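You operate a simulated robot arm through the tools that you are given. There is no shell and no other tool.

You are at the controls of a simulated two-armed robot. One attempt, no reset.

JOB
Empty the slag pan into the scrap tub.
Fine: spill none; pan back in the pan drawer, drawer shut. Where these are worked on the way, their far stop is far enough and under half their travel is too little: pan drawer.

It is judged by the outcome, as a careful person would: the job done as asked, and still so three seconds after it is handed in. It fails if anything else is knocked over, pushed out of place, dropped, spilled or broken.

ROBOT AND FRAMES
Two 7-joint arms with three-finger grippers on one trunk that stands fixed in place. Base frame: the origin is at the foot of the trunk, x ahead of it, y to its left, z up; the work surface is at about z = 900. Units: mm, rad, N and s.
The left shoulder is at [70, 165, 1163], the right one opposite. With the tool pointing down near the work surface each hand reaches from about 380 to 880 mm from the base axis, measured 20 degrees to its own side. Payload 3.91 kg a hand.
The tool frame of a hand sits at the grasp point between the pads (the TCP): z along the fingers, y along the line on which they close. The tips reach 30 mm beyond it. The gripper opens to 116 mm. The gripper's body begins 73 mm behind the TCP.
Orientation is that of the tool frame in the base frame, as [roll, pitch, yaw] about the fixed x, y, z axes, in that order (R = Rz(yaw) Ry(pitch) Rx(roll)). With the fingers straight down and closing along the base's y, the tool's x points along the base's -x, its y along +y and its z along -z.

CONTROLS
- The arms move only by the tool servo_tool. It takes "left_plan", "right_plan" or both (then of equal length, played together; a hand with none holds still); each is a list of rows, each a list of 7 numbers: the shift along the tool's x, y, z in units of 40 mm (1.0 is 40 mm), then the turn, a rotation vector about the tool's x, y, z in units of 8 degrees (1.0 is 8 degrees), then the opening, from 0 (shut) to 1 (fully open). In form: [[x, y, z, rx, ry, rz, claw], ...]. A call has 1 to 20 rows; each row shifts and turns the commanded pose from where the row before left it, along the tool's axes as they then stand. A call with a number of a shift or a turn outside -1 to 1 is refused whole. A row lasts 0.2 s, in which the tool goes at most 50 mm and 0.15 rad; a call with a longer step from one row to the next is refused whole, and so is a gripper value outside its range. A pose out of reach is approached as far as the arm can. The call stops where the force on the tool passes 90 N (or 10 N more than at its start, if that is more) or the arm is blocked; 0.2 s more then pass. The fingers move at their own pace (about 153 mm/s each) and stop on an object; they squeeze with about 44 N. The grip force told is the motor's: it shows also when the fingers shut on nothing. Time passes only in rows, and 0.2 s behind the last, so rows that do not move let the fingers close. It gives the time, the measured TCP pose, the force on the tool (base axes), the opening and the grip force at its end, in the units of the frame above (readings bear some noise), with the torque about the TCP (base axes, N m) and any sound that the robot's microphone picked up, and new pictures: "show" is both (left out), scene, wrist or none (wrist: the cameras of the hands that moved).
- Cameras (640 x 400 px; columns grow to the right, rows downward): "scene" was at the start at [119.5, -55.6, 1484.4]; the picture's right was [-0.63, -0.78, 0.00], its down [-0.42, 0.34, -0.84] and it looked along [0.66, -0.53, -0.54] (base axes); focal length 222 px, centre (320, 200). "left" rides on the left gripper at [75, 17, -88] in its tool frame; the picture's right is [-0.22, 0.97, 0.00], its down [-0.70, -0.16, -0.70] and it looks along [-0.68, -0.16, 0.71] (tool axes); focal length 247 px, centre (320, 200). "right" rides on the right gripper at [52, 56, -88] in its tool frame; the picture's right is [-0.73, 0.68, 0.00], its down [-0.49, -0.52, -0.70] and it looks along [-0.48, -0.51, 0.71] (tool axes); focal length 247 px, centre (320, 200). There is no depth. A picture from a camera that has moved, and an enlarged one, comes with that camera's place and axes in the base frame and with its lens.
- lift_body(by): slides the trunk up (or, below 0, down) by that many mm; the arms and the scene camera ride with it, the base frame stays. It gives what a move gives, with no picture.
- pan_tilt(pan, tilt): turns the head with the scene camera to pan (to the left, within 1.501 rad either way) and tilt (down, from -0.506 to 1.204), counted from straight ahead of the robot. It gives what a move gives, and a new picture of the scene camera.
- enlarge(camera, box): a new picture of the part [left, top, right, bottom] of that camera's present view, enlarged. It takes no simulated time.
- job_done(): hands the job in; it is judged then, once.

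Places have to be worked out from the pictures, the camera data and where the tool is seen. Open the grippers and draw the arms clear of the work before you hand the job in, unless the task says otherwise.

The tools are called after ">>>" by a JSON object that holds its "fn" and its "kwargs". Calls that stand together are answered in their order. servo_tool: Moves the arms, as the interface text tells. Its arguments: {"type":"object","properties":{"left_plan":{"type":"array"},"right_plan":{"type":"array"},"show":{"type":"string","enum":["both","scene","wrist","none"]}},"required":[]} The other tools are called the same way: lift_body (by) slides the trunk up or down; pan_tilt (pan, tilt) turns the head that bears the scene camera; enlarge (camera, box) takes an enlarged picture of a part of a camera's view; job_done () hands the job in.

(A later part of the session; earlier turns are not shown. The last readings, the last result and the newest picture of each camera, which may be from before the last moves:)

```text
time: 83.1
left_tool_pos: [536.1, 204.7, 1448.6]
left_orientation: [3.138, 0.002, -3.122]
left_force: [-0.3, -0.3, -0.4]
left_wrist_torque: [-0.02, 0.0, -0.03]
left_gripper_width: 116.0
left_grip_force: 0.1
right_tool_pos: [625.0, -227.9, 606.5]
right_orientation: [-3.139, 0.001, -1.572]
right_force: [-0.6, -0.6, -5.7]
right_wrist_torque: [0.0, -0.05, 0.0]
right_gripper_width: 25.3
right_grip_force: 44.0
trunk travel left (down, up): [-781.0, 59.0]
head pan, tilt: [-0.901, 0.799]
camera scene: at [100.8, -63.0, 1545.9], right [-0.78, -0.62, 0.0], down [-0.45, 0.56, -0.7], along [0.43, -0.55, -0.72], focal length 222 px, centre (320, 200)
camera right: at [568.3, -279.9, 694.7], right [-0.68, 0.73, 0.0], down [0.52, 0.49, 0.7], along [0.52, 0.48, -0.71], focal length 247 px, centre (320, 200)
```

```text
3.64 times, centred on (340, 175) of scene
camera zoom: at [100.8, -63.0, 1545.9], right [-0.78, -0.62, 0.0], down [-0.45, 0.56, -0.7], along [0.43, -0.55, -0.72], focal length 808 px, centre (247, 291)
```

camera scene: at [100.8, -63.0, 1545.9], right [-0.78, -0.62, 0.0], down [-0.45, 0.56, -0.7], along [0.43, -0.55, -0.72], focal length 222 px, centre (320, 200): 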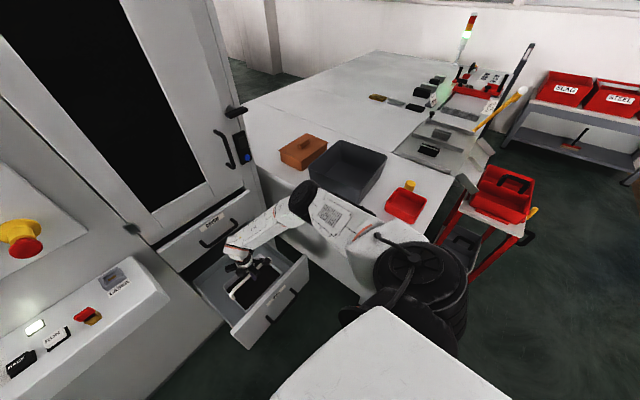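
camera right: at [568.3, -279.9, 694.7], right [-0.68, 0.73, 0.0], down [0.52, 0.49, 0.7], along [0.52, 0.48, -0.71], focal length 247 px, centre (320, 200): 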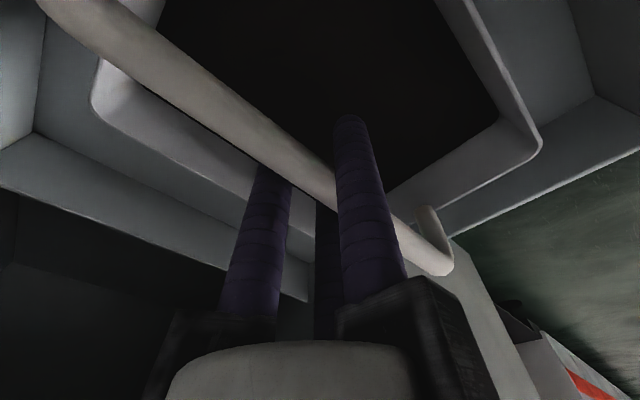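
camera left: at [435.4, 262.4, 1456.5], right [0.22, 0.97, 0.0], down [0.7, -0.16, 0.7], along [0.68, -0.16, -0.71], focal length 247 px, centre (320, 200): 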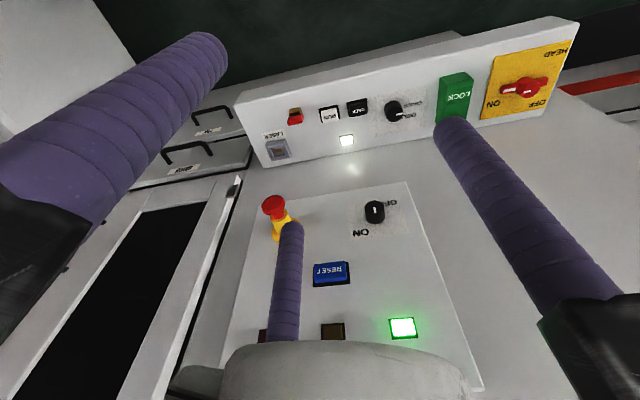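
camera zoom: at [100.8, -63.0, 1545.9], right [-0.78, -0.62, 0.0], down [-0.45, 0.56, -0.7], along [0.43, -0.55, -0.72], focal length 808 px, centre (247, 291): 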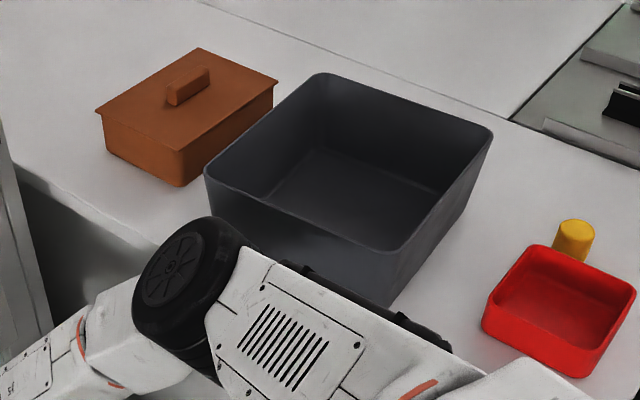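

Both early and present views agree: tub rim spans x≈355–579, y≈-598…-835 at z≈1010. I lift the pan straight up about 290 mm out of the drawer, with gentle start and stop.

>>> {"fn": "servo_tool", "kwargs": {"right_plan": [[0, 0, -0.4, 0, 0, 0, 0], [0, 0, -0.6, 0, 0, 0, 0], [0, 0, -0.75, 0, 0, 0, 0], [0, 0, -0.75, 0, 0, 0, 0], [0, 0, -0.75, 0, 0, 0, 0], [0, 0, -0.75, 0, 0, 0, 0], [0, 0, -0.75, 0, 0, 0, 0], [0, 0, -0.75, 0, 0, 0, 0], [0, 0, -0.75, 0, 0, 0, 0], [0, 0, -0.6, 0, 0, 0, 0], [0, 0, -0.4, 0, 0, 0, 0], [0, 0, 0, 0, 0, 0, 0]], "show": "both"}}

```text
time: 85.7
left_tool_pos: [536.4, 203.8, 1448.4]
left_orientation: [3.137, 0.002, -3.122]
left_force: [0.2, -0.7, -0.4]
left_wrist_torque: [0.04, 0.05, -0.01]
left_gripper_width: 116.0
left_grip_force: 0.1
right_tool_pos: [624.5, -226.1, 894.0]
right_orientation: [-3.14, -0.001, -1.574]
right_force: [0.8, 0.2, -5.3]
right_wrist_torque: [0.02, -0.07, -0.01]
right_gripper_width: 25.4
right_grip_force: 43.3
trunk travel left (down, up): [-781.0, 59.0]
head pan, tilt: [-0.901, 0.799]
camera scene: at [100.9, -63.1, 1545.8], right [-0.78, -0.62, 0.0], down [-0.45, 0.56, -0.7], along [0.43, -0.55, -0.72], focal length 222 px, centre (320, 200)
camera right: at [567.5, -279.0, 982.1], right [-0.68, 0.73, 0.0], down [0.52, 0.49, 0.7], along [0.52, 0.48, -0.71], focal length 247 px, centre (320, 200)
```

scene: 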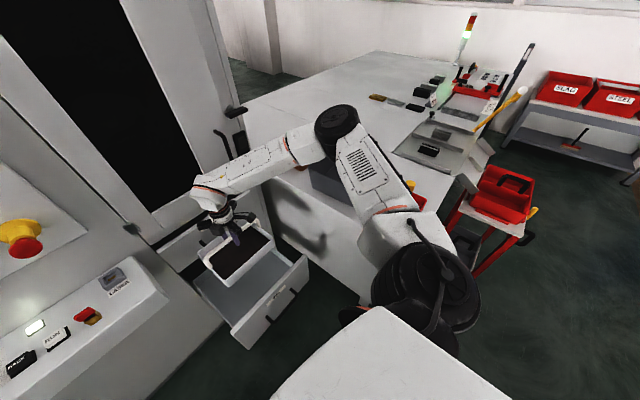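
right: 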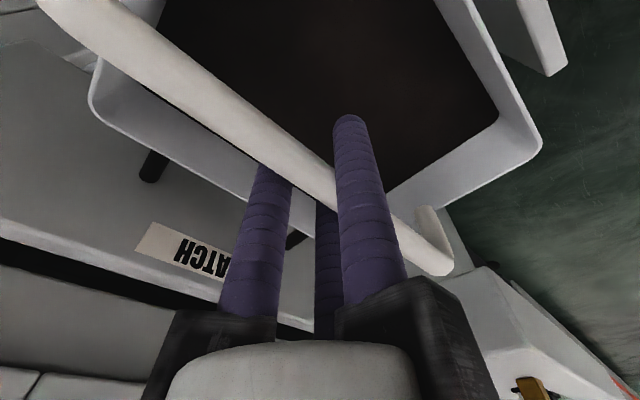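

The pan is out of the drawer, level, with dark slag inside. I enlarge to see its shape and contents.

>>> {"fn": "enlarge", "kwargs": {"camera": "scene", "box": [180, 190, 300, 300]}}

>>> {"fn": "enlarge", "kwargs": {"camera": "right", "box": [80, 0, 560, 200]}}

```text
3.64 times, centred on (240, 245) of scene
camera zoom: at [100.9, -63.1, 1545.8], right [-0.78, -0.62, 0.0], down [-0.45, 0.56, -0.7], along [0.43, -0.55, -0.72], focal length 808 px, centre (611, 36)
```

zoom: 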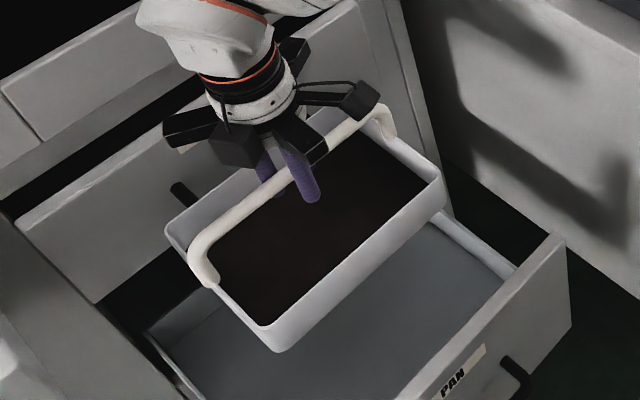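

```text
1.33 times, centred on (320, 100) of right
camera zoom: at [567.5, -279.0, 982.1], right [-0.68, 0.73, 0.0], down [0.52, 0.49, 0.7], along [0.52, 0.48, -0.71], focal length 329 px, centre (320, 333)
```

zoom: 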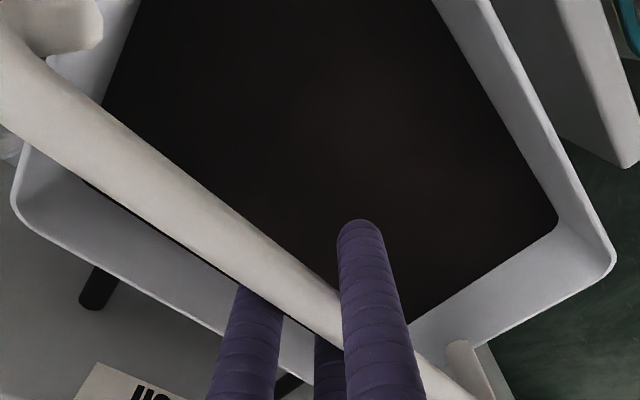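

The pan is a shallow white tray (about 45 mm deep) with the slag about 25 mm below the rim, so it must stay level. I carry it up and back toward [523, -391, 1160], ramping speed gently.

>>> {"fn": "servo_tool", "kwargs": {"right_plan": [[0.2, 0.13, -0.34, 0, 0, 0, 0], [0.34, 0.21, -0.55, 0, 0, 0, 0], [0.43, 0.263, -0.69, 0, 0, 0, 0], [0.43, 0.263, -0.69, 0, 0, 0, 0], [0.43, 0.263, -0.69, 0, 0, 0, 0], [0.43, 0.263, -0.69, 0, 0, 0, 0], [0.43, 0.263, -0.69, 0, 0, 0, 0], [0.43, 0.263, -0.69, 0, 0, 0, 0], [0.43, 0.263, -0.69, 0, 0, 0, 0], [0.34, 0.21, -0.55, 0, 0, 0, 0], [0.2, 0.13, -0.34, 0, 0, 0, 0], [0, 0, 0, 0, 0, 0, 0]], "show": "both"}}

```text
time: 88.3
left_tool_pos: [536.4, 204.0, 1448.0]
left_orientation: [3.138, 0.001, -3.122]
left_force: [-0.6, -0.7, 0.6]
left_wrist_torque: [0.0, 0.02, 0.0]
left_gripper_width: 116.1
left_grip_force: 0.1
right_tool_pos: [522.7, -392.2, 1157.9]
right_orientation: [-3.141, 0.0, -1.573]
right_force: [-0.1, -0.7, -5.1]
right_wrist_torque: [-0.02, -0.03, 0.02]
right_gripper_width: 25.3
right_grip_force: 44.4
trunk travel left (down, up): [-781.0, 59.0]
head pan, tilt: [-0.901, 0.799]
camera scene: at [101.0, -63.2, 1545.8], right [-0.78, -0.62, 0.0], down [-0.45, 0.56, -0.7], along [0.43, -0.55, -0.72], focal length 222 px, centre (320, 200)
camera right: at [465.6, -444.5, 1246.5], right [-0.68, 0.73, 0.0], down [0.52, 0.49, 0.7], along [0.52, 0.48, -0.71], focal length 247 px, centre (320, 200)
```

scene: 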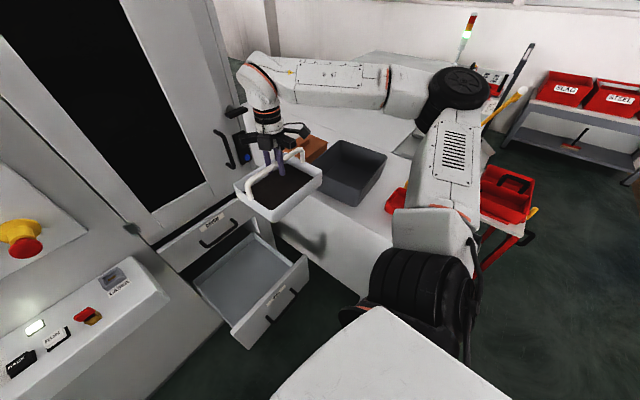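
right: 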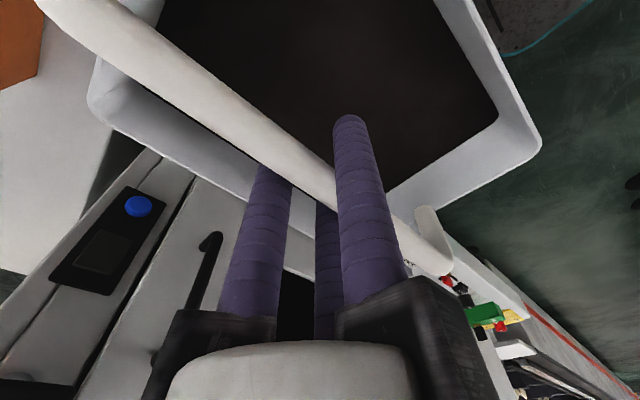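

Level and steady. I now turn the hand about the vertical by 45° so the pan will tip across the tub's diagonal.

>>> {"fn": "servo_tool", "kwargs": {"right_plan": [[0, 0, 0, 0, 0, 0.4, 0], [0, 0, 0, 0, 0, 0.8, 0], [0, 0, 0, 0, 0, 0.8, 0], [0, 0, 0, 0, 0, 0.8, 0], [0, 0, 0, 0, 0, 0.8, 0], [0, 0, 0, 0, 0, 0.8, 0], [0, 0, 0, 0, 0, 0.8, 0], [0, 0, 0, 0, 0, 0.42, 0], [0, 0, 0, 0, 0, 0, 0]], "show": "scene"}}

```text
time: 90.3
left_tool_pos: [535.8, 203.0, 1447.6]
left_orientation: [3.137, 0.001, -3.121]
left_force: [0.2, 0.3, 0.5]
left_wrist_torque: [0.05, 0.02, -0.01]
left_gripper_width: 115.9
left_grip_force: 0.1
right_tool_pos: [522.8, -390.7, 1160.4]
right_orientation: [-3.141, 0.002, -2.358]
right_force: [0.5, 0.3, -5.0]
right_wrist_torque: [-0.01, -0.02, 0.02]
right_gripper_width: 25.4
right_grip_force: 43.7
trunk travel left (down, up): [-781.0, 59.0]
head pan, tilt: [-0.901, 0.799]
camera scene: at [100.6, -63.3, 1545.9], right [-0.78, -0.62, 0.0], down [-0.45, 0.56, -0.7], along [0.43, -0.55, -0.72], focal length 222 px, centre (320, 200)
```

scene: 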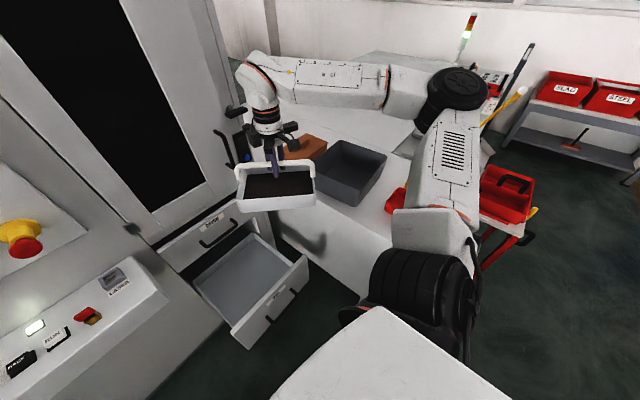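

Now I carry the level pan over the tub to about [441, -691, 1165], well above the rim.

>>> {"fn": "servo_tool", "kwargs": {"right_plan": [[0.26, -0.15, 0, 0, 0, 0, 0], [0.46, -0.26, 0, 0, 0, 0, 0], [0.66, -0.378, -0.02, 0, 0, 0, 0], [0.66, -0.378, -0.02, 0, 0, 0, 0], [0.66, -0.378, -0.02, 0, 0, 0, 0], [0.66, -0.378, -0.02, 0, 0, 0, 0], [0.66, -0.378, -0.02, 0, 0, 0, 0], [0.66, -0.378, -0.02, 0, 0, 0, 0], [0.66, -0.378, 0, 0, 0, 0, 0], [0.66, -0.378, 0, 0, 0, 0, 0], [0.46, -0.26, 0, 0, 0, 0, 0], [0.26, -0.15, 0, 0, 0, 0, 0], [0, 0, 0, 0, 0, 0, 0]], "show": "both"}}

```text
time: 93.1
left_tool_pos: [535.3, 204.3, 1448.9]
left_orientation: [3.138, 0.002, -3.124]
left_force: [0.6, 0.5, -0.6]
left_wrist_torque: [-0.02, -0.01, 0.0]
left_gripper_width: 116.0
left_grip_force: 0.1
right_tool_pos: [437.9, -688.9, 1165.7]
right_orientation: [-3.14, 0.003, -2.356]
right_force: [-0.6, -0.7, -5.3]
right_wrist_torque: [-0.02, 0.01, 0.0]
right_gripper_width: 25.4
right_grip_force: 43.5
trunk travel left (down, up): [-781.0, 59.0]
head pan, tilt: [-0.901, 0.799]
camera scene: at [100.3, -63.6, 1545.9], right [-0.78, -0.62, 0.0], down [-0.45, 0.56, -0.7], along [0.43, -0.55, -0.72], focal length 222 px, centre (320, 200)
camera right: at [361.0, -686.4, 1252.8], right [0.04, 1.0, 0.0], down [0.71, -0.03, 0.7], along [0.7, -0.03, -0.71], focal length 247 px, centre (320, 200)
```

scene: 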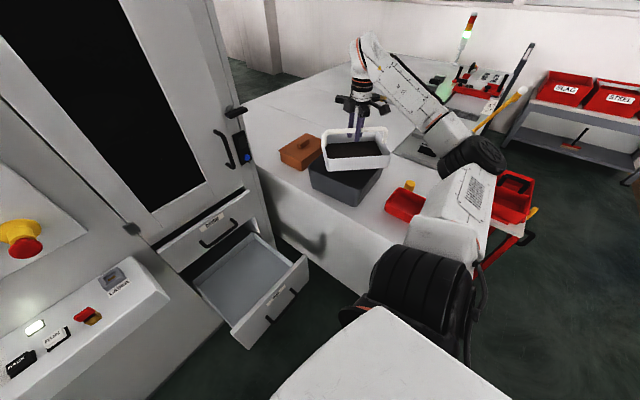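
right: 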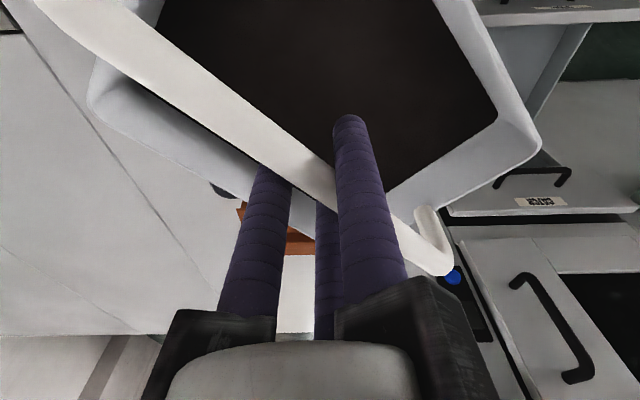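

The pan is over the tub. I enlarge to verify its alignment with the rim before tipping.

>>> {"fn": "enlarge", "kwargs": {"camera": "scene", "box": [270, 90, 450, 230]}}

```text
2.86 times, centred on (360, 160) of scene
camera zoom: at [100.3, -63.6, 1545.9], right [-0.78, -0.62, 0.0], down [-0.45, 0.56, -0.7], along [0.43, -0.55, -0.72], focal length 635 px, centre (206, 314)
```

zoom: 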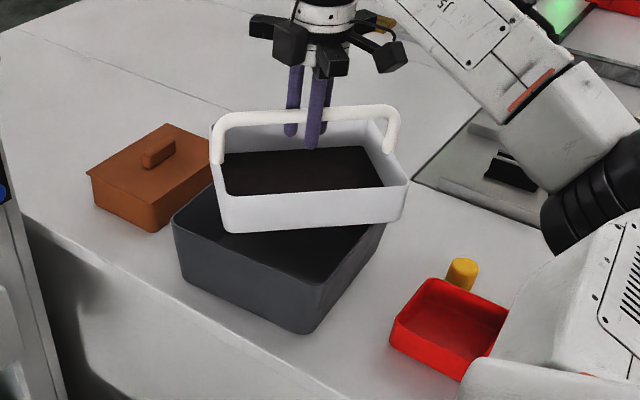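

The pan hangs cleanly above the tub. I will tip it about its robot-side rim edge, so I first shift it outward along the tub diagonal and lower it a little, so that edge sits over the tub's middle.

>>> {"fn": "servo_tool", "kwargs": {"right_plan": [[0, -0.24, 0.14, 0, 0, 0, 0], [0, -0.48, 0.28, 0, 0, 0, 0], [0, -0.6, 0.34, 0, 0, 0, 0], [0, -0.6, 0.34, 0, 0, 0, 0], [0, -0.48, 0.28, 0, 0, 0, 0], [0, -0.24, 0.14, 0, 0, 0, 0], [0, 0, 0, 0, 0, 0, 0]], "show": "both"}}

```text
time: 94.7
left_tool_pos: [533.3, 207.3, 1449.0]
left_orientation: [-3.141, 0.003, -3.123]
left_force: [-0.3, 0.4, -1.0]
left_wrist_torque: [0.01, -0.02, 0.03]
left_gripper_width: 116.1
left_grip_force: 0.0
right_tool_pos: [511.7, -763.0, 1109.4]
right_orientation: [-3.133, 0.004, -2.359]
right_force: [-2.0, -1.7, 18.8]
right_wrist_torque: [-0.13, 0.21, -0.12]
right_gripper_width: 25.6
right_grip_force: 43.4
trunk travel left (down, up): [-781.0, 59.0]
head pan, tilt: [-0.901, 0.799]
camera scene: at [97.3, -60.1, 1546.6], right [-0.78, -0.62, 0.0], down [-0.44, 0.56, -0.7], along [0.43, -0.55, -0.72], focal length 222 px, centre (320, 200)
camera right: at [434.9, -759.6, 1196.6], right [0.04, 1.0, 0.0], down [0.71, -0.02, 0.71], along [0.71, -0.03, -0.71], focal length 247 px, centre (320, 200)
```

scene: 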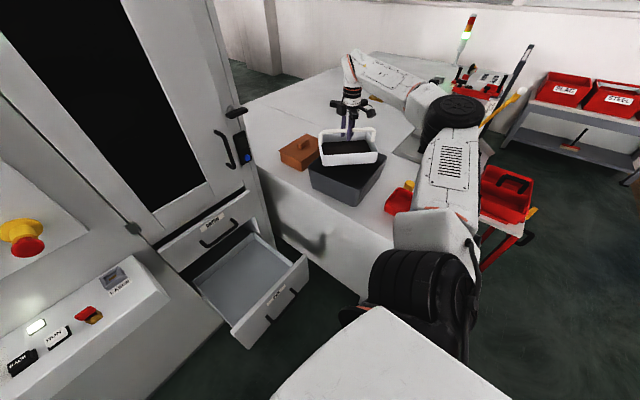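
right: 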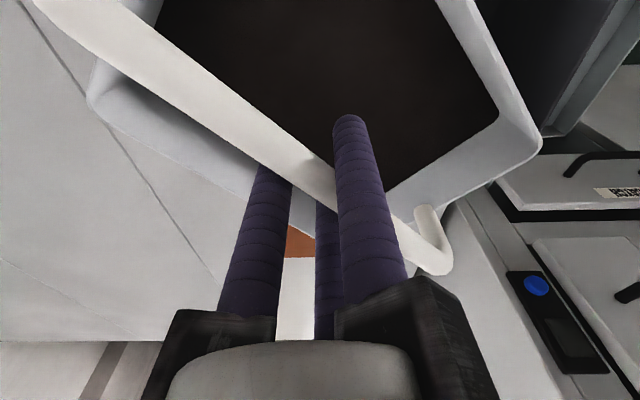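

The force turned to +19 N: the pan's floor is touching the tub's rim. I raise it 35 mm straight up at once.

>>> {"fn": "servo_tool", "kwargs": {"right_plan": [[0, 0, -0.4, 0, 0, 0, 0], [0, 0, -0.5, 0, 0, 0, 0], [0, 0, 0, 0, 0, 0, 0]], "show": "scene"}}

>>> {"fn": "enlarge", "kwargs": {"camera": "scene", "box": [270, 90, 450, 230]}}

```text
time: 95.5
left_tool_pos: [536.5, 203.8, 1448.0]
left_orientation: [3.138, 0.003, -3.122]
left_force: [0.7, -0.3, 0.3]
left_wrist_torque: [0.0, 0.0, -0.03]
left_gripper_width: 116.0
left_grip_force: 0.1
right_tool_pos: [515.0, -765.3, 1138.0]
right_orientation: [3.141, 0.001, -2.357]
right_force: [0.5, -0.2, -5.6]
right_wrist_torque: [-0.05, -0.02, 0.01]
right_gripper_width: 25.6
right_grip_force: 43.9
trunk travel left (down, up): [-781.0, 59.0]
head pan, tilt: [-0.901, 0.799]
camera scene: at [100.8, -63.9, 1545.8], right [-0.78, -0.62, 0.0], down [-0.45, 0.56, -0.7], along [0.43, -0.55, -0.72], focal length 222 px, centre (320, 200)
```

scene: 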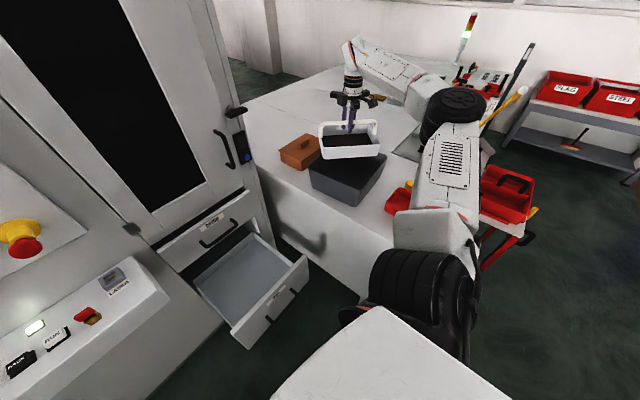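

```text
2.86 times, centred on (360, 160) of scene
camera zoom: at [100.8, -63.9, 1545.8], right [-0.78, -0.62, 0.0], down [-0.45, 0.56, -0.7], along [0.43, -0.55, -0.72], focal length 635 px, centre (206, 314)
```

zoom: 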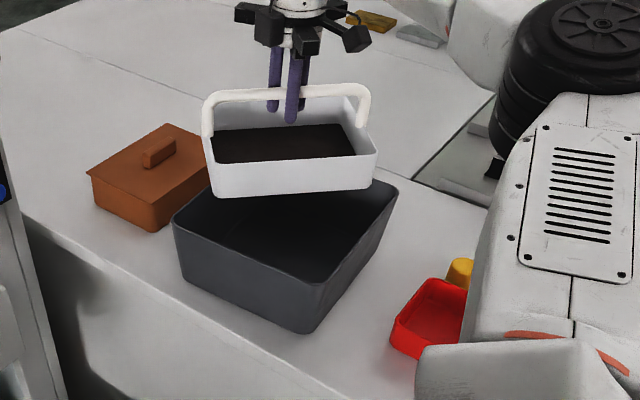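

Contact is gone, the pan hangs level, and the tub has not moved. Now I begin tipping slowly, pivoting about the robot-side rim edge (16° first), to check the pan turns with the hand.

>>> {"fn": "servo_tool", "kwargs": {"right_plan": [[0, 0.03, -0.067, 0.25, 0, 0, 0], [0, 0.054, -0.134, 0.5, 0, 0, 0], [0, 0.054, -0.134, 0.5, 0, 0, 0], [0, 0.054, -0.134, 0.5, 0, 0, 0], [0, 0.03, -0.067, 0.25, 0, 0, 0], [0, 0, 0, 0, 0, 0, 0]], "show": "scene"}}

>>> {"fn": "enlarge", "kwargs": {"camera": "scene", "box": [270, 90, 450, 230]}}

```text
time: 96.9
left_tool_pos: [536.3, 203.9, 1449.9]
left_orientation: [3.138, 0.002, -3.122]
left_force: [-0.7, 0.5, -0.5]
left_wrist_torque: [-0.02, 0.04, 0.0]
left_gripper_width: 116.0
left_grip_force: 0.1
right_tool_pos: [508.5, -755.1, 1160.2]
right_orientation: [-2.86, 0.002, -2.357]
right_force: [1.3, 0.3, -5.9]
right_wrist_torque: [0.08, 0.08, -0.02]
right_gripper_width: 25.4
right_grip_force: 44.0
trunk travel left (down, up): [-781.0, 59.0]
head pan, tilt: [-0.901, 0.799]
camera scene: at [100.9, -63.9, 1545.8], right [-0.78, -0.62, 0.0], down [-0.45, 0.56, -0.7], along [0.43, -0.55, -0.72], focal length 222 px, centre (320, 200)
```

scene: 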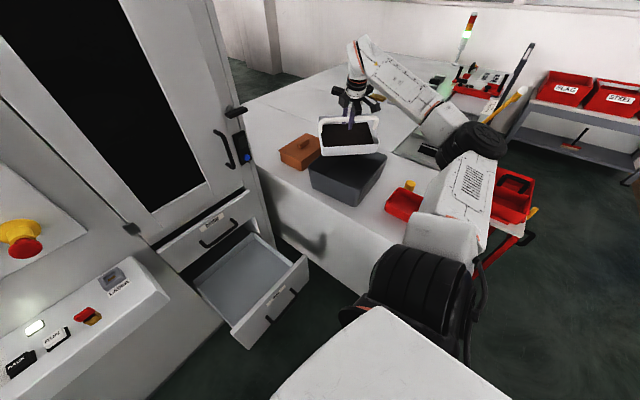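

```text
2.86 times, centred on (360, 160) of scene
camera zoom: at [100.9, -63.9, 1545.8], right [-0.78, -0.62, 0.0], down [-0.45, 0.56, -0.7], along [0.43, -0.55, -0.72], focal length 635 px, centre (206, 314)
```

zoom: 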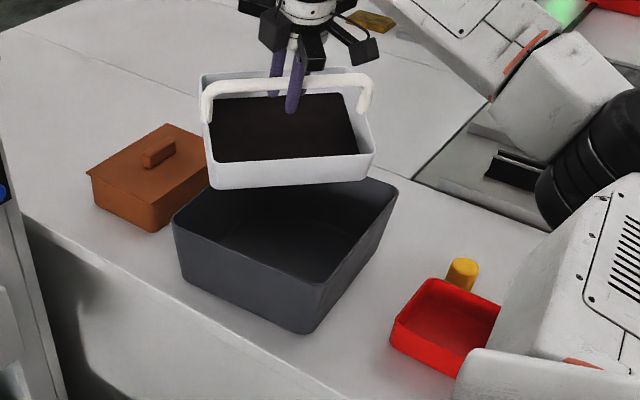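

The pan tilts with the hand and holds. I lower it 55 mm so the pouring edge is only ~45 mm above the rim, then tip on to about 40°.

>>> {"fn": "servo_tool", "kwargs": {"right_plan": [[0, 0.08, 0.3, 0, 0, 0, 0], [0, 0.15, 0.52, 0, 0, 0, 0], [0, 0.13, 0.45, 0, 0, 0, 0], [0, 0.03, -0.067, 0.25, 0, 0, 0], [0, 0.054, -0.134, 0.5, 0, 0, 0], [0, 0.054, -0.134, 0.5, 0, 0, 0], [0, 0.054, -0.134, 0.5, 0, 0, 0], [0, 0.054, -0.134, 0.5, 0, 0, 0], [0, 0.054, -0.134, 0.5, 0, 0, 0], [0, 0.03, -0.067, 0.25, 0, 0, 0], [0, 0, 0, 0, 0, 0, 0]], "show": "scene"}}

>>> {"fn": "enlarge", "kwargs": {"camera": "scene", "box": [270, 90, 450, 230]}}

```text
time: 99.3
left_tool_pos: [536.5, 202.7, 1447.6]
left_orientation: [3.139, 0.001, -3.123]
left_force: [-0.3, -0.2, 0.2]
left_wrist_torque: [-0.01, 0.01, 0.02]
left_gripper_width: 116.1
left_grip_force: 0.0
right_tool_pos: [489.1, -736.8, 1130.3]
right_orientation: [-2.442, 0.002, -2.358]
right_force: [0.3, -0.2, -5.5]
right_wrist_torque: [0.14, 0.16, -0.02]
right_gripper_width: 25.6
right_grip_force: 44.0
trunk travel left (down, up): [-781.0, 59.0]
head pan, tilt: [-0.901, 0.799]
camera scene: at [100.6, -63.9, 1545.8], right [-0.78, -0.62, 0.0], down [-0.45, 0.56, -0.7], along [0.43, -0.55, -0.72], focal length 222 px, centre (320, 200)
```

scene: 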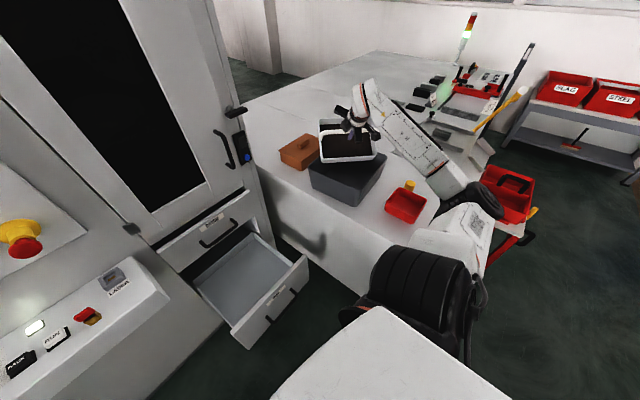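

```text
2.86 times, centred on (360, 160) of scene
camera zoom: at [100.6, -63.9, 1545.8], right [-0.78, -0.62, 0.0], down [-0.45, 0.56, -0.7], along [0.43, -0.55, -0.72], focal length 635 px, centre (206, 314)
```

zoom: 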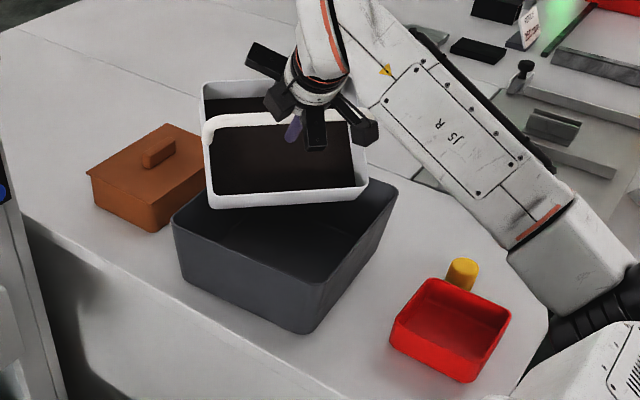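

At 40° the slag has not started to slide (weight unchanged). I continue tipping slowly to about 72°.

>>> {"fn": "servo_tool", "kwargs": {"right_plan": [[0, 0.03, -0.067, 0.25, 0, 0, 0], [0, 0.054, -0.134, 0.5, 0, 0, 0], [0, 0.054, -0.134, 0.5, 0, 0, 0], [0, 0.054, -0.134, 0.5, 0, 0, 0], [0, 0.054, -0.134, 0.5, 0, 0, 0], [0, 0.054, -0.134, 0.5, 0, 0, 0], [0, 0.054, -0.134, 0.5, 0, 0, 0], [0, 0.054, -0.134, 0.5, 0, 0, 0], [0, 0.03, -0.067, 0.25, 0, 0, 0], [0, 0, 0, 0, 0, 0, 0]], "show": "both"}}

>>> {"fn": "enlarge", "kwargs": {"camera": "scene", "box": [270, 90, 450, 230]}}

```text
time: 101.5
left_tool_pos: [536.6, 203.9, 1448.8]
left_orientation: [3.137, 0.0, -3.123]
left_force: [-0.6, 0.3, 0.5]
left_wrist_torque: [0.0, -0.01, 0.03]
left_gripper_width: 115.8
left_grip_force: 0.2
right_tool_pos: [457.9, -708.0, 1141.4]
right_orientation: [-1.883, 0.002, -2.361]
right_force: [0.0, 0.2, -5.4]
right_wrist_torque: [0.23, 0.23, -0.03]
right_gripper_width: 25.6
right_grip_force: 43.9
trunk travel left (down, up): [-781.0, 59.0]
head pan, tilt: [-0.901, 0.799]
camera scene: at [100.6, -63.8, 1545.8], right [-0.78, -0.62, 0.0], down [-0.45, 0.56, -0.7], along [0.43, -0.55, -0.72], focal length 222 px, centre (320, 200)
camera right: at [348.7, -672.5, 1115.0], right [0.37, 0.67, -0.65], down [-0.01, 0.7, 0.71], along [0.93, -0.26, 0.27], focal length 247 px, centre (320, 200)
```

scene: 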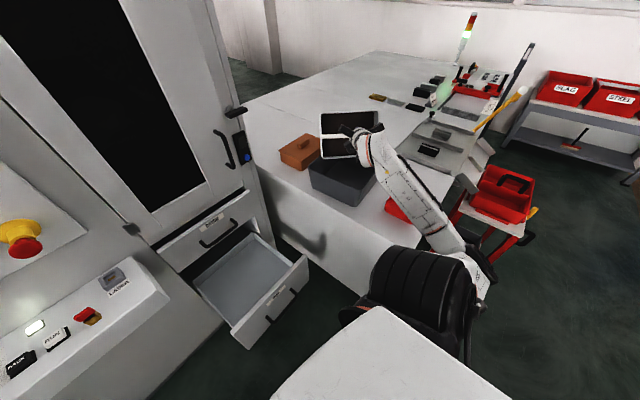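
right: 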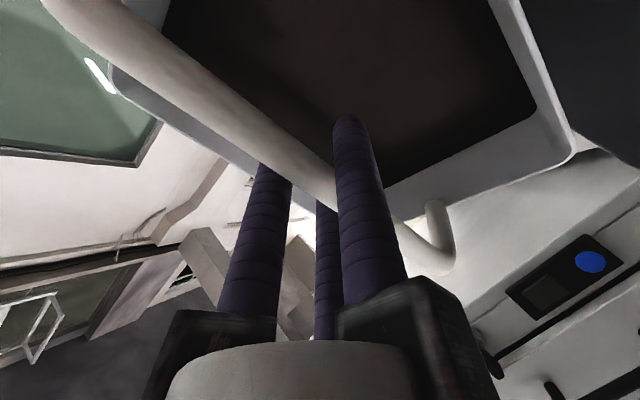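

```text
2.86 times, centred on (360, 160) of scene
camera zoom: at [100.6, -63.8, 1545.8], right [-0.78, -0.62, 0.0], down [-0.45, 0.56, -0.7], along [0.43, -0.55, -0.72], focal length 635 px, centre (206, 314)
```

zoom: 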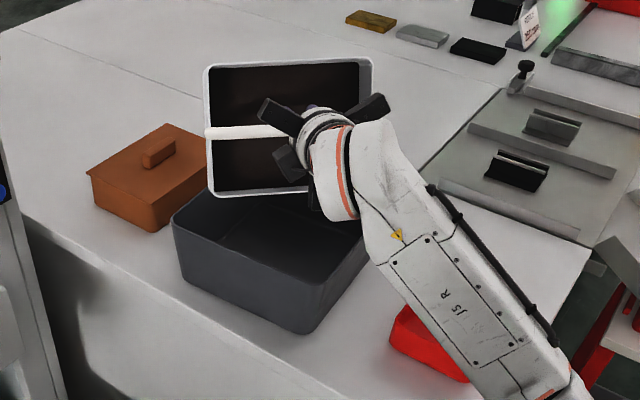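

At 72° the weight is still 5.4 N, so the slag has not slid yet. I continue to about 100°, watching the weight.

>>> {"fn": "servo_tool", "kwargs": {"right_plan": [[0, 0.03, -0.067, 0.25, 0, 0, 0], [0, 0.054, -0.134, 0.5, 0, 0, 0], [0, 0.054, -0.134, 0.5, 0, 0, 0], [0, 0.054, -0.134, 0.5, 0, 0, 0], [0, 0.054, -0.134, 0.5, 0, 0, 0], [0, 0.054, -0.134, 0.5, 0, 0, 0], [0, 0.03, -0.067, 0.25, 0, 0, 0], [0, 0, 0, 0, 0, 0, 0]], "show": "both"}}

>>> {"fn": "enlarge", "kwargs": {"camera": "scene", "box": [270, 90, 450, 230]}}

```text
time: 103.3
left_tool_pos: [535.4, 203.6, 1448.9]
left_orientation: [3.14, 0.003, -3.122]
left_force: [-0.1, 0.3, 0.5]
left_wrist_torque: [0.0, -0.02, -0.01]
left_gripper_width: 115.8
left_grip_force: 0.0
right_tool_pos: [431.9, -681.7, 1131.1]
right_orientation: [-1.463, 0.002, -2.358]
right_force: [0.4, -0.5, -6.0]
right_wrist_torque: [0.27, 0.3, 0.01]
right_gripper_width: 25.6
right_grip_force: 44.3
trunk travel left (down, up): [-781.0, 59.0]
head pan, tilt: [-0.901, 0.799]
camera scene: at [100.5, -63.7, 1545.9], right [-0.78, -0.62, 0.0], down [-0.45, 0.56, -0.7], along [0.43, -0.55, -0.72], focal length 222 px, centre (320, 200)
camera right: at [338.0, -660.9, 1066.6], right [0.57, 0.47, -0.68], down [-0.19, 0.88, 0.45], along [0.8, -0.13, 0.59], focal length 247 px, centre (320, 200)
```

scene: 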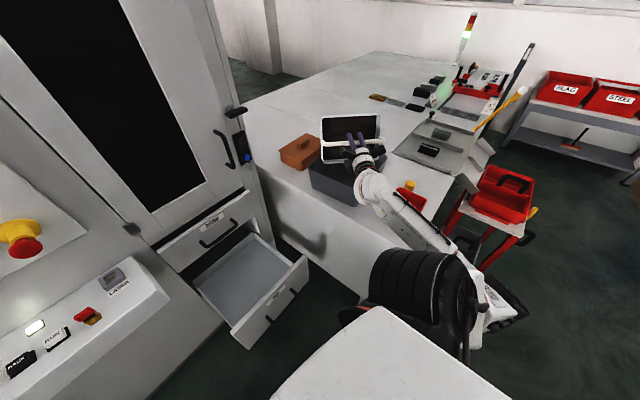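
right: 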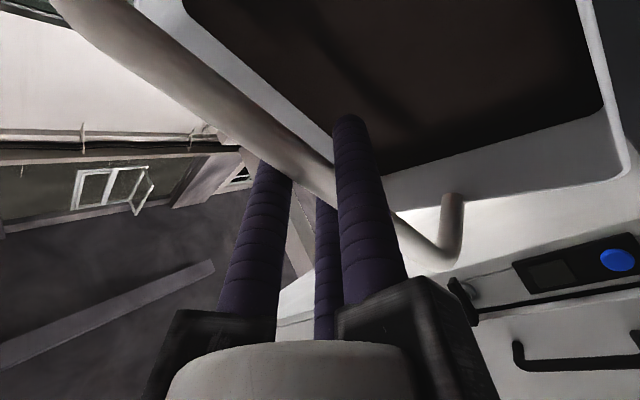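

```text
2.86 times, centred on (360, 160) of scene
camera zoom: at [100.5, -63.7, 1545.9], right [-0.78, -0.62, 0.0], down [-0.45, 0.56, -0.7], along [0.43, -0.55, -0.72], focal length 635 px, centre (206, 314)
```

zoom: 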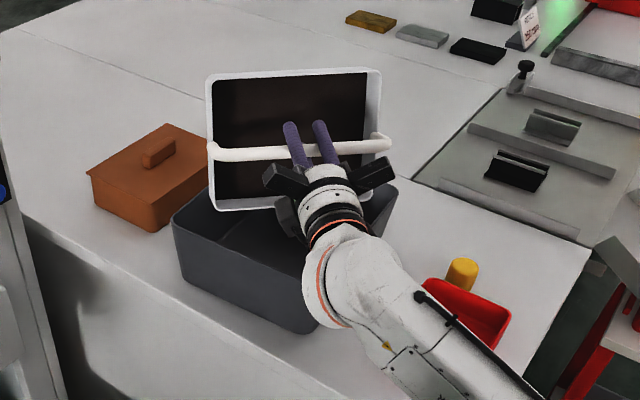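

At 96° the slag still holds together in the pan (weight 6 N, pan follows the hand). I continue tipping while raising the pan slightly so the wrist clears the tub's near corner; four small steps first.

>>> {"fn": "servo_tool", "kwargs": {"right_plan": [[0, -0.1, -0.112, 0.5, 0, 0, 0], [0, -0.099, -0.102, 0.5, 0, 0, 0], [0, -0.096, -0.091, 0.5, 0, 0, 0], [0, -0.093, -0.081, 0.5, 0, 0, 0], [0, 0, 0, 0, 0, 0, 0]], "show": "scene"}}

>>> {"fn": "enlarge", "kwargs": {"camera": "scene", "box": [270, 90, 510, 330]}}

```text
time: 104.5
left_tool_pos: [535.7, 204.7, 1448.5]
left_orientation: [3.137, 0.001, -3.124]
left_force: [-0.5, 0.3, 0.7]
left_wrist_torque: [0.01, -0.02, 0.03]
left_gripper_width: 115.9
left_grip_force: 0.0
right_tool_pos: [428.4, -664.6, 1154.4]
right_orientation: [-1.188, 0.001, -2.361]
right_force: [-1.8, 0.3, -6.1]
right_wrist_torque: [0.3, 0.28, 0.01]
right_gripper_width: 25.4
right_grip_force: 43.9
right hand out of reach, approached as far as the arm can: row 4
trunk travel left (down, up): [-781.0, 59.0]
head pan, tilt: [-0.901, 0.799]
camera scene: at [100.2, -63.8, 1545.9], right [-0.78, -0.62, 0.0], down [-0.45, 0.56, -0.7], along [0.43, -0.55, -0.72], focal length 222 px, centre (320, 200)
```

scene: 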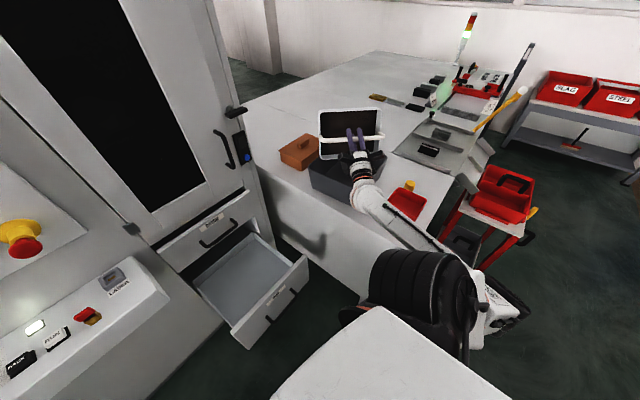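

```text
1.67 times, centred on (390, 210) of scene
camera zoom: at [100.2, -63.8, 1545.9], right [-0.78, -0.62, 0.0], down [-0.45, 0.56, -0.7], along [0.43, -0.55, -0.72], focal length 371 px, centre (203, 183)
```

zoom: 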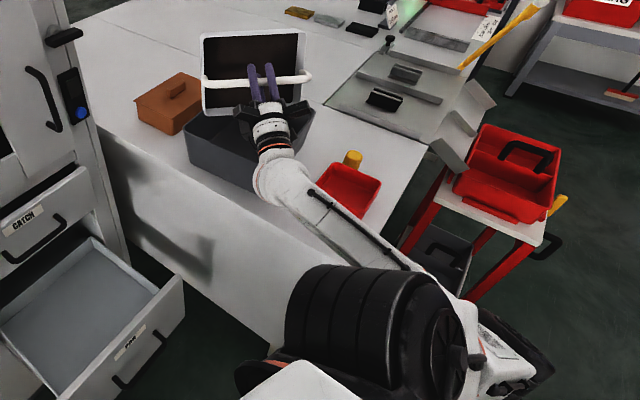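

At 112° the arm is near a joint limit and the slag still sits in the pan. I look into the pan with the wrist camera and enlarge the scene to see how the slag lies.

>>> {"fn": "enlarge", "kwargs": {"camera": "right", "box": [0, 0, 640, 400]}}

>>> {"fn": "enlarge", "kwargs": {"camera": "scene", "box": [300, 90, 410, 200]}}

>>> {"fn": "enlarge", "kwargs": {"camera": "scene", "box": [340, 220, 540, 370]}}

```text
1.00 times, centred on (320, 200) of right (not enlarged: the box is as wide or as high as the picture)
camera zoom: at [347.8, -657.4, 1069.4], right [0.7, 0.34, -0.63], down [-0.25, 0.94, 0.23], along [0.67, 0.0, 0.74], focal length 247 px, centre (320, 200)
```

zoom: 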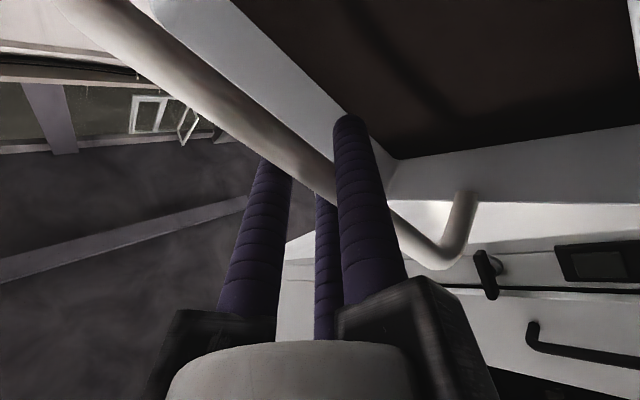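

```text
3.64 times, centred on (355, 145) of scene
camera zoom: at [100.2, -63.8, 1545.9], right [-0.78, -0.62, 0.0], down [-0.45, 0.56, -0.7], along [0.43, -0.55, -0.72], focal length 808 px, centre (193, 400)
```

zoom: 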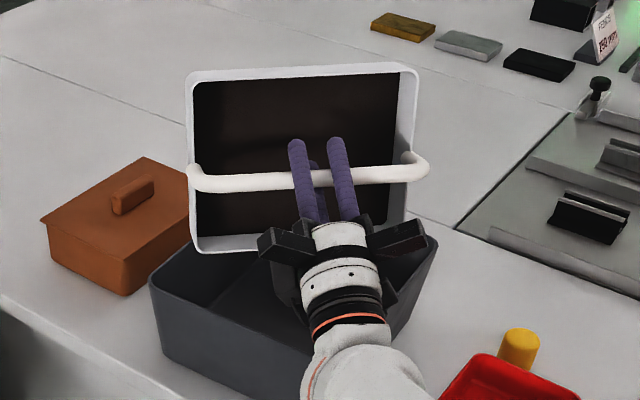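

```text
2.67 times, centred on (440, 295) of scene
camera zoom: at [100.2, -63.8, 1545.9], right [-0.78, -0.62, 0.0], down [-0.45, 0.56, -0.7], along [0.43, -0.55, -0.72], focal length 593 px, centre (0, -53)
```

zoom: 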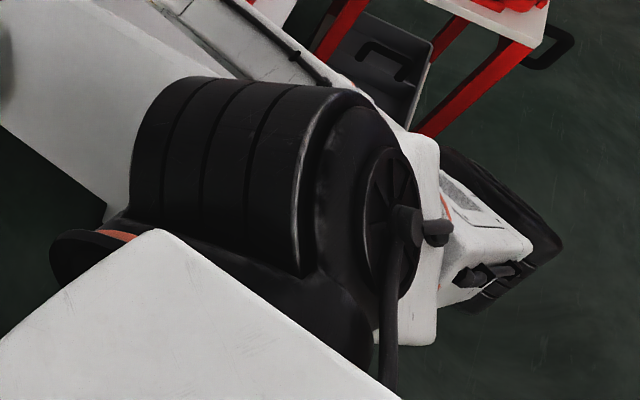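

The slag is a flat cake held in the pan; it needs a steeper angle, and the upper arm is at its rearward limit. I ease the tilt back 8° and swing the hand's heading toward -Y about the pouring edge, which moves the wrist away from the shoulder.

>>> {"fn": "servo_tool", "kwargs": {"right_plan": [[0, -0.039, 0.139, -0.5, 0, 0, 0], [0, -0.039, 0.139, -0.5, 0, 0, 0], [-0.12, 0.002, 0.008, 0, 0.7275, -0.1815, 0], [-0.12, 0.002, 0.008, 0, 0.7275, -0.1815, 0], [-0.12, 0.002, 0.008, 0, 0.7275, -0.1815, 0], [0, 0, 0, 0, 0, 0, 0]], "show": "scene"}}

>>> {"fn": "enlarge", "kwargs": {"camera": "scene", "box": [270, 90, 510, 330]}}

```text
time: 105.9
left_tool_pos: [535.8, 202.8, 1449.2]
left_orientation: [3.138, 0.002, -3.122]
left_force: [0.3, -0.4, -0.3]
left_wrist_torque: [-0.02, 0.05, -0.01]
left_gripper_width: 115.8
left_grip_force: 0.1
right_tool_pos: [446.5, -661.4, 1160.3]
right_orientation: [-1.323, 0.004, -2.672]
right_force: [-0.9, 0.3, -6.3]
right_wrist_torque: [0.32, 0.2, -0.03]
right_gripper_width: 25.3
right_grip_force: 44.3
trunk travel left (down, up): [-781.0, 59.0]
head pan, tilt: [-0.901, 0.799]
camera scene: at [99.9, -63.6, 1545.9], right [-0.78, -0.62, 0.0], down [-0.45, 0.56, -0.7], along [0.43, -0.55, -0.72], focal length 222 px, centre (320, 200)
```

scene: 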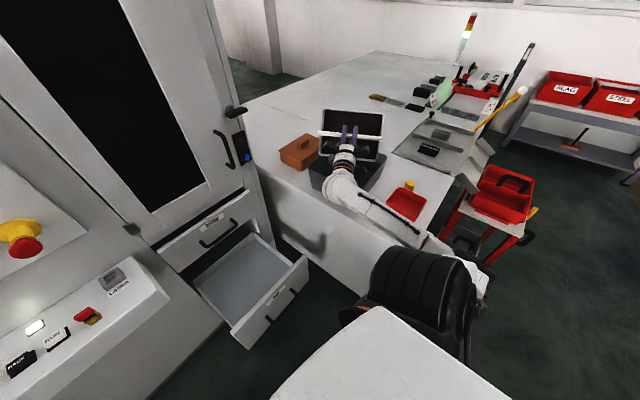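

```text
1.67 times, centred on (390, 210) of scene
camera zoom: at [99.9, -63.6, 1545.9], right [-0.78, -0.62, 0.0], down [-0.45, 0.56, -0.7], along [0.43, -0.55, -0.72], focal length 371 px, centre (203, 183)
```

zoom: 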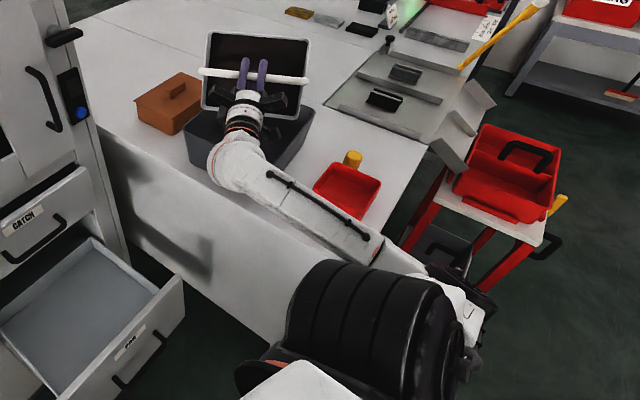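

That works with no limit. I continue swinging the heading to about -87°.

>>> {"fn": "servo_tool", "kwargs": {"right_plan": [[-0.12, 0.002, 0.008, 0, 0.7275, -0.1815, 0], [-0.12, 0.002, 0.008, 0, 0.7275, -0.1815, 0], [-0.12, 0.002, 0.008, 0, 0.7275, -0.1815, 0], [-0.12, 0.002, 0.008, 0, 0.7275, -0.1815, 0], [0, 0, 0, 0, 0, 0, 0]], "show": "scene"}}

>>> {"fn": "enlarge", "kwargs": {"camera": "scene", "box": [270, 90, 510, 330]}}

```text
time: 107.1
left_tool_pos: [533.7, 207.9, 1449.6]
left_orientation: [3.142, 0.005, -3.122]
left_force: [0.0, 0.3, -0.2]
left_wrist_torque: [0.03, 0.0, 0.0]
left_gripper_width: 116.1
left_grip_force: 0.1
right_tool_pos: [448.7, -660.6, 1145.4]
right_orientation: [-1.318, 0.005, -3.09]
right_force: [1.9, 0.8, 14.8]
right_wrist_torque: [-0.22, 2.0, -0.04]
right_gripper_width: 25.8
right_grip_force: 44.1
right hand out of reach, approached as far as the arm can: row 4
trunk travel left (down, up): [-781.0, 59.0]
head pan, tilt: [-0.901, 0.799]
camera scene: at [97.8, -59.7, 1546.6], right [-0.78, -0.62, 0.0], down [-0.44, 0.56, -0.7], along [0.43, -0.55, -0.72], focal length 222 px, centre (320, 200)
```

scene: 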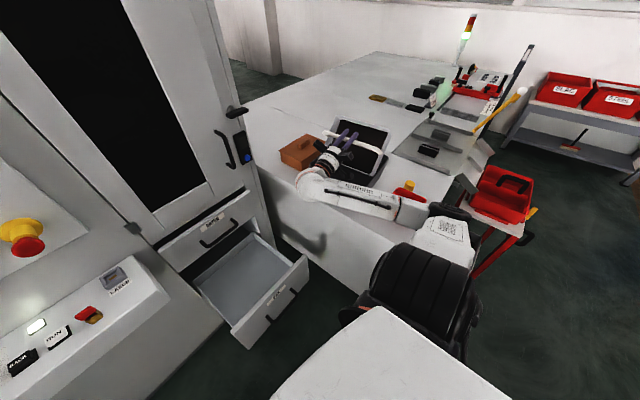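

```text
1.67 times, centred on (390, 210) of scene
camera zoom: at [97.8, -59.7, 1546.6], right [-0.78, -0.62, 0.0], down [-0.44, 0.56, -0.7], along [0.43, -0.55, -0.72], focal length 371 px, centre (203, 183)
```

zoom: 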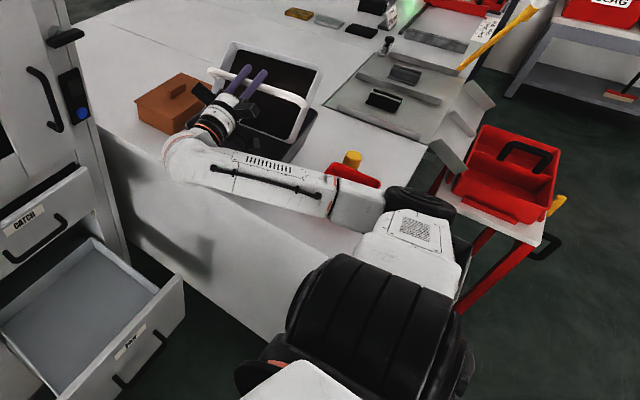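

A contact appeared (+15 N, torque 2 Nm) and row 4 was out of reach. I enlarge to see what touches before moving.

>>> {"fn": "enlarge", "kwargs": {"camera": "scene", "box": [290, 100, 430, 220]}}

>>> {"fn": "enlarge", "kwargs": {"camera": "right", "box": [0, 0, 640, 400]}}

```text
3.33 times, centred on (360, 160) of scene
camera zoom: at [97.8, -59.7, 1546.6], right [-0.78, -0.62, 0.0], down [-0.44, 0.56, -0.7], along [0.43, -0.55, -0.72], focal length 741 px, centre (187, 333)
```

zoom: 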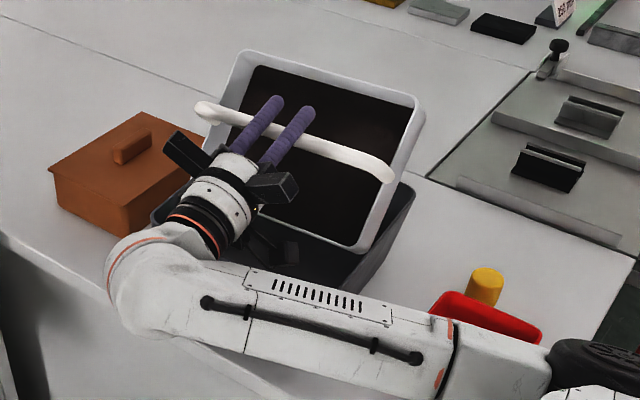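

```text
1.00 times, centred on (320, 200) of right (not enlarged: the box is as wide or as high as the picture)
camera zoom: at [392.8, -591.1, 1068.6], right [0.74, -0.13, -0.66], down [0.44, 0.83, 0.33], along [0.5, -0.54, 0.68], focal length 247 px, centre (320, 200)
```

zoom: 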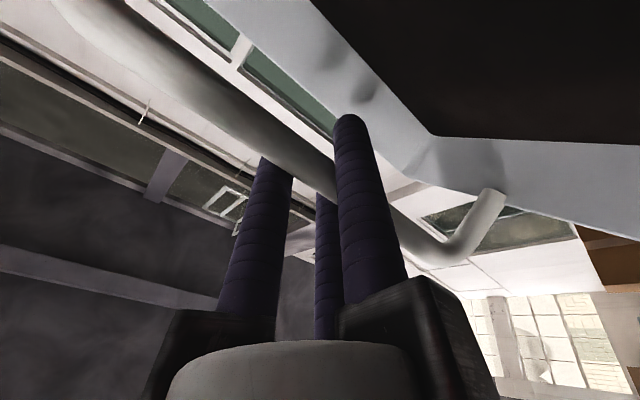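

The pan has slipped on its bar (its own tilt is now only about 42°) and its lower -X corner rests on the tub's rim near [341, -688]. I raise the hand 40 mm straight up to clear it.

>>> {"fn": "servo_tool", "kwargs": {"right_plan": [[0, -0.4, 0.1, 0, 0, 0, 0], [0, -0.57, 0.14, 0, 0, 0, 0], [0, 0, 0, 0, 0, 0, 0]], "show": "scene"}}

>>> {"fn": "enlarge", "kwargs": {"camera": "scene", "box": [290, 100, 430, 220]}}

```text
time: 107.9
left_tool_pos: [536.1, 204.3, 1448.6]
left_orientation: [3.138, 0.002, -3.123]
left_force: [0.1, 0.0, -0.3]
left_wrist_torque: [-0.01, 0.01, 0.03]
left_gripper_width: 116.0
left_grip_force: 0.0
right_tool_pos: [448.7, -663.3, 1179.6]
right_orientation: [-1.329, 0.002, -3.092]
right_force: [0.3, -0.4, -5.9]
right_wrist_torque: [0.31, 0.04, 0.0]
right_gripper_width: 25.6
right_grip_force: 44.5
trunk travel left (down, up): [-781.0, 59.0]
head pan, tilt: [-0.901, 0.799]
camera scene: at [101.0, -63.7, 1545.8], right [-0.78, -0.62, 0.0], down [-0.45, 0.56, -0.7], along [0.43, -0.55, -0.72], focal length 222 px, centre (320, 200)
```

scene: 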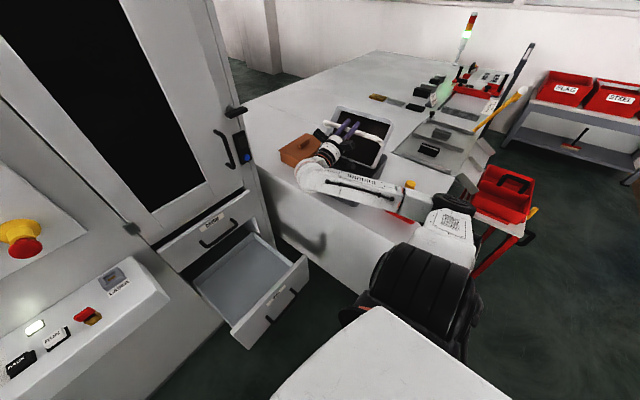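

```text
3.33 times, centred on (360, 160) of scene
camera zoom: at [101.0, -63.7, 1545.8], right [-0.78, -0.62, 0.0], down [-0.45, 0.56, -0.7], along [0.43, -0.55, -0.72], focal length 741 px, centre (187, 333)
```

zoom: 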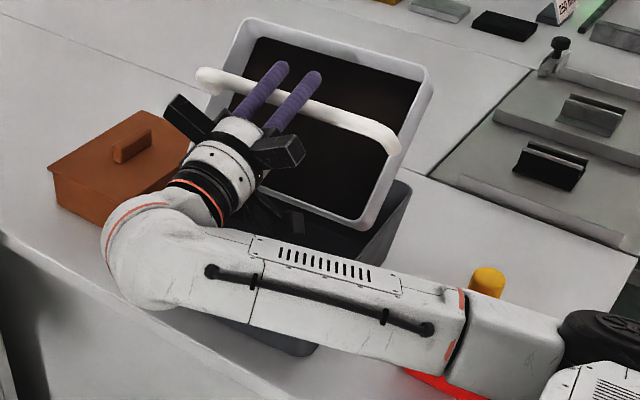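

Free again; the pan hangs steady at about 50° with the slag still inside, over the tub. I test in small steps how much further the hand can tilt in this new arm posture.

>>> {"fn": "servo_tool", "kwargs": {"right_plan": [[0, 0, 0, 0.5, 0, 0, 0], [0, 0, 0, 0.5, 0, 0, 0], [0, 0, 0, 0, 0, 0, 0]], "show": "scene"}}

```text
time: 108.7
left_tool_pos: [535.4, 203.8, 1448.4]
left_orientation: [3.137, 0.002, -3.123]
left_force: [0.5, -0.6, 0.1]
left_wrist_torque: [0.0, -0.01, 0.03]
left_gripper_width: 116.4
left_grip_force: 0.1
right_tool_pos: [449.1, -663.4, 1180.4]
right_orientation: [-1.187, 0.003, -3.09]
right_force: [0.6, -0.4, -5.4]
right_wrist_torque: [0.33, 0.01, -0.01]
right_gripper_width: 25.6
right_grip_force: 44.1
trunk travel left (down, up): [-781.0, 59.0]
head pan, tilt: [-0.901, 0.799]
camera scene: at [100.3, -63.7, 1545.9], right [-0.78, -0.62, 0.0], down [-0.45, 0.56, -0.7], along [0.43, -0.55, -0.72], focal length 222 px, centre (320, 200)
```

scene: 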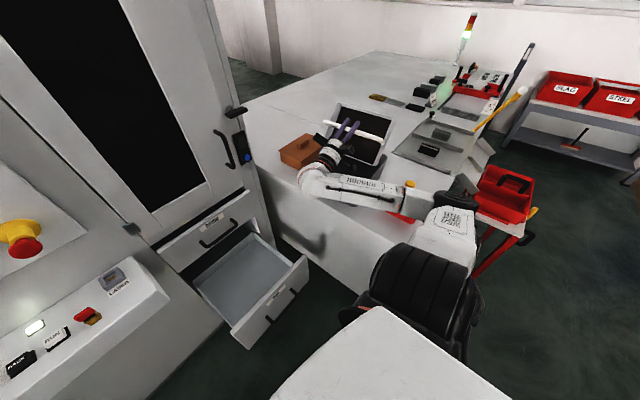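

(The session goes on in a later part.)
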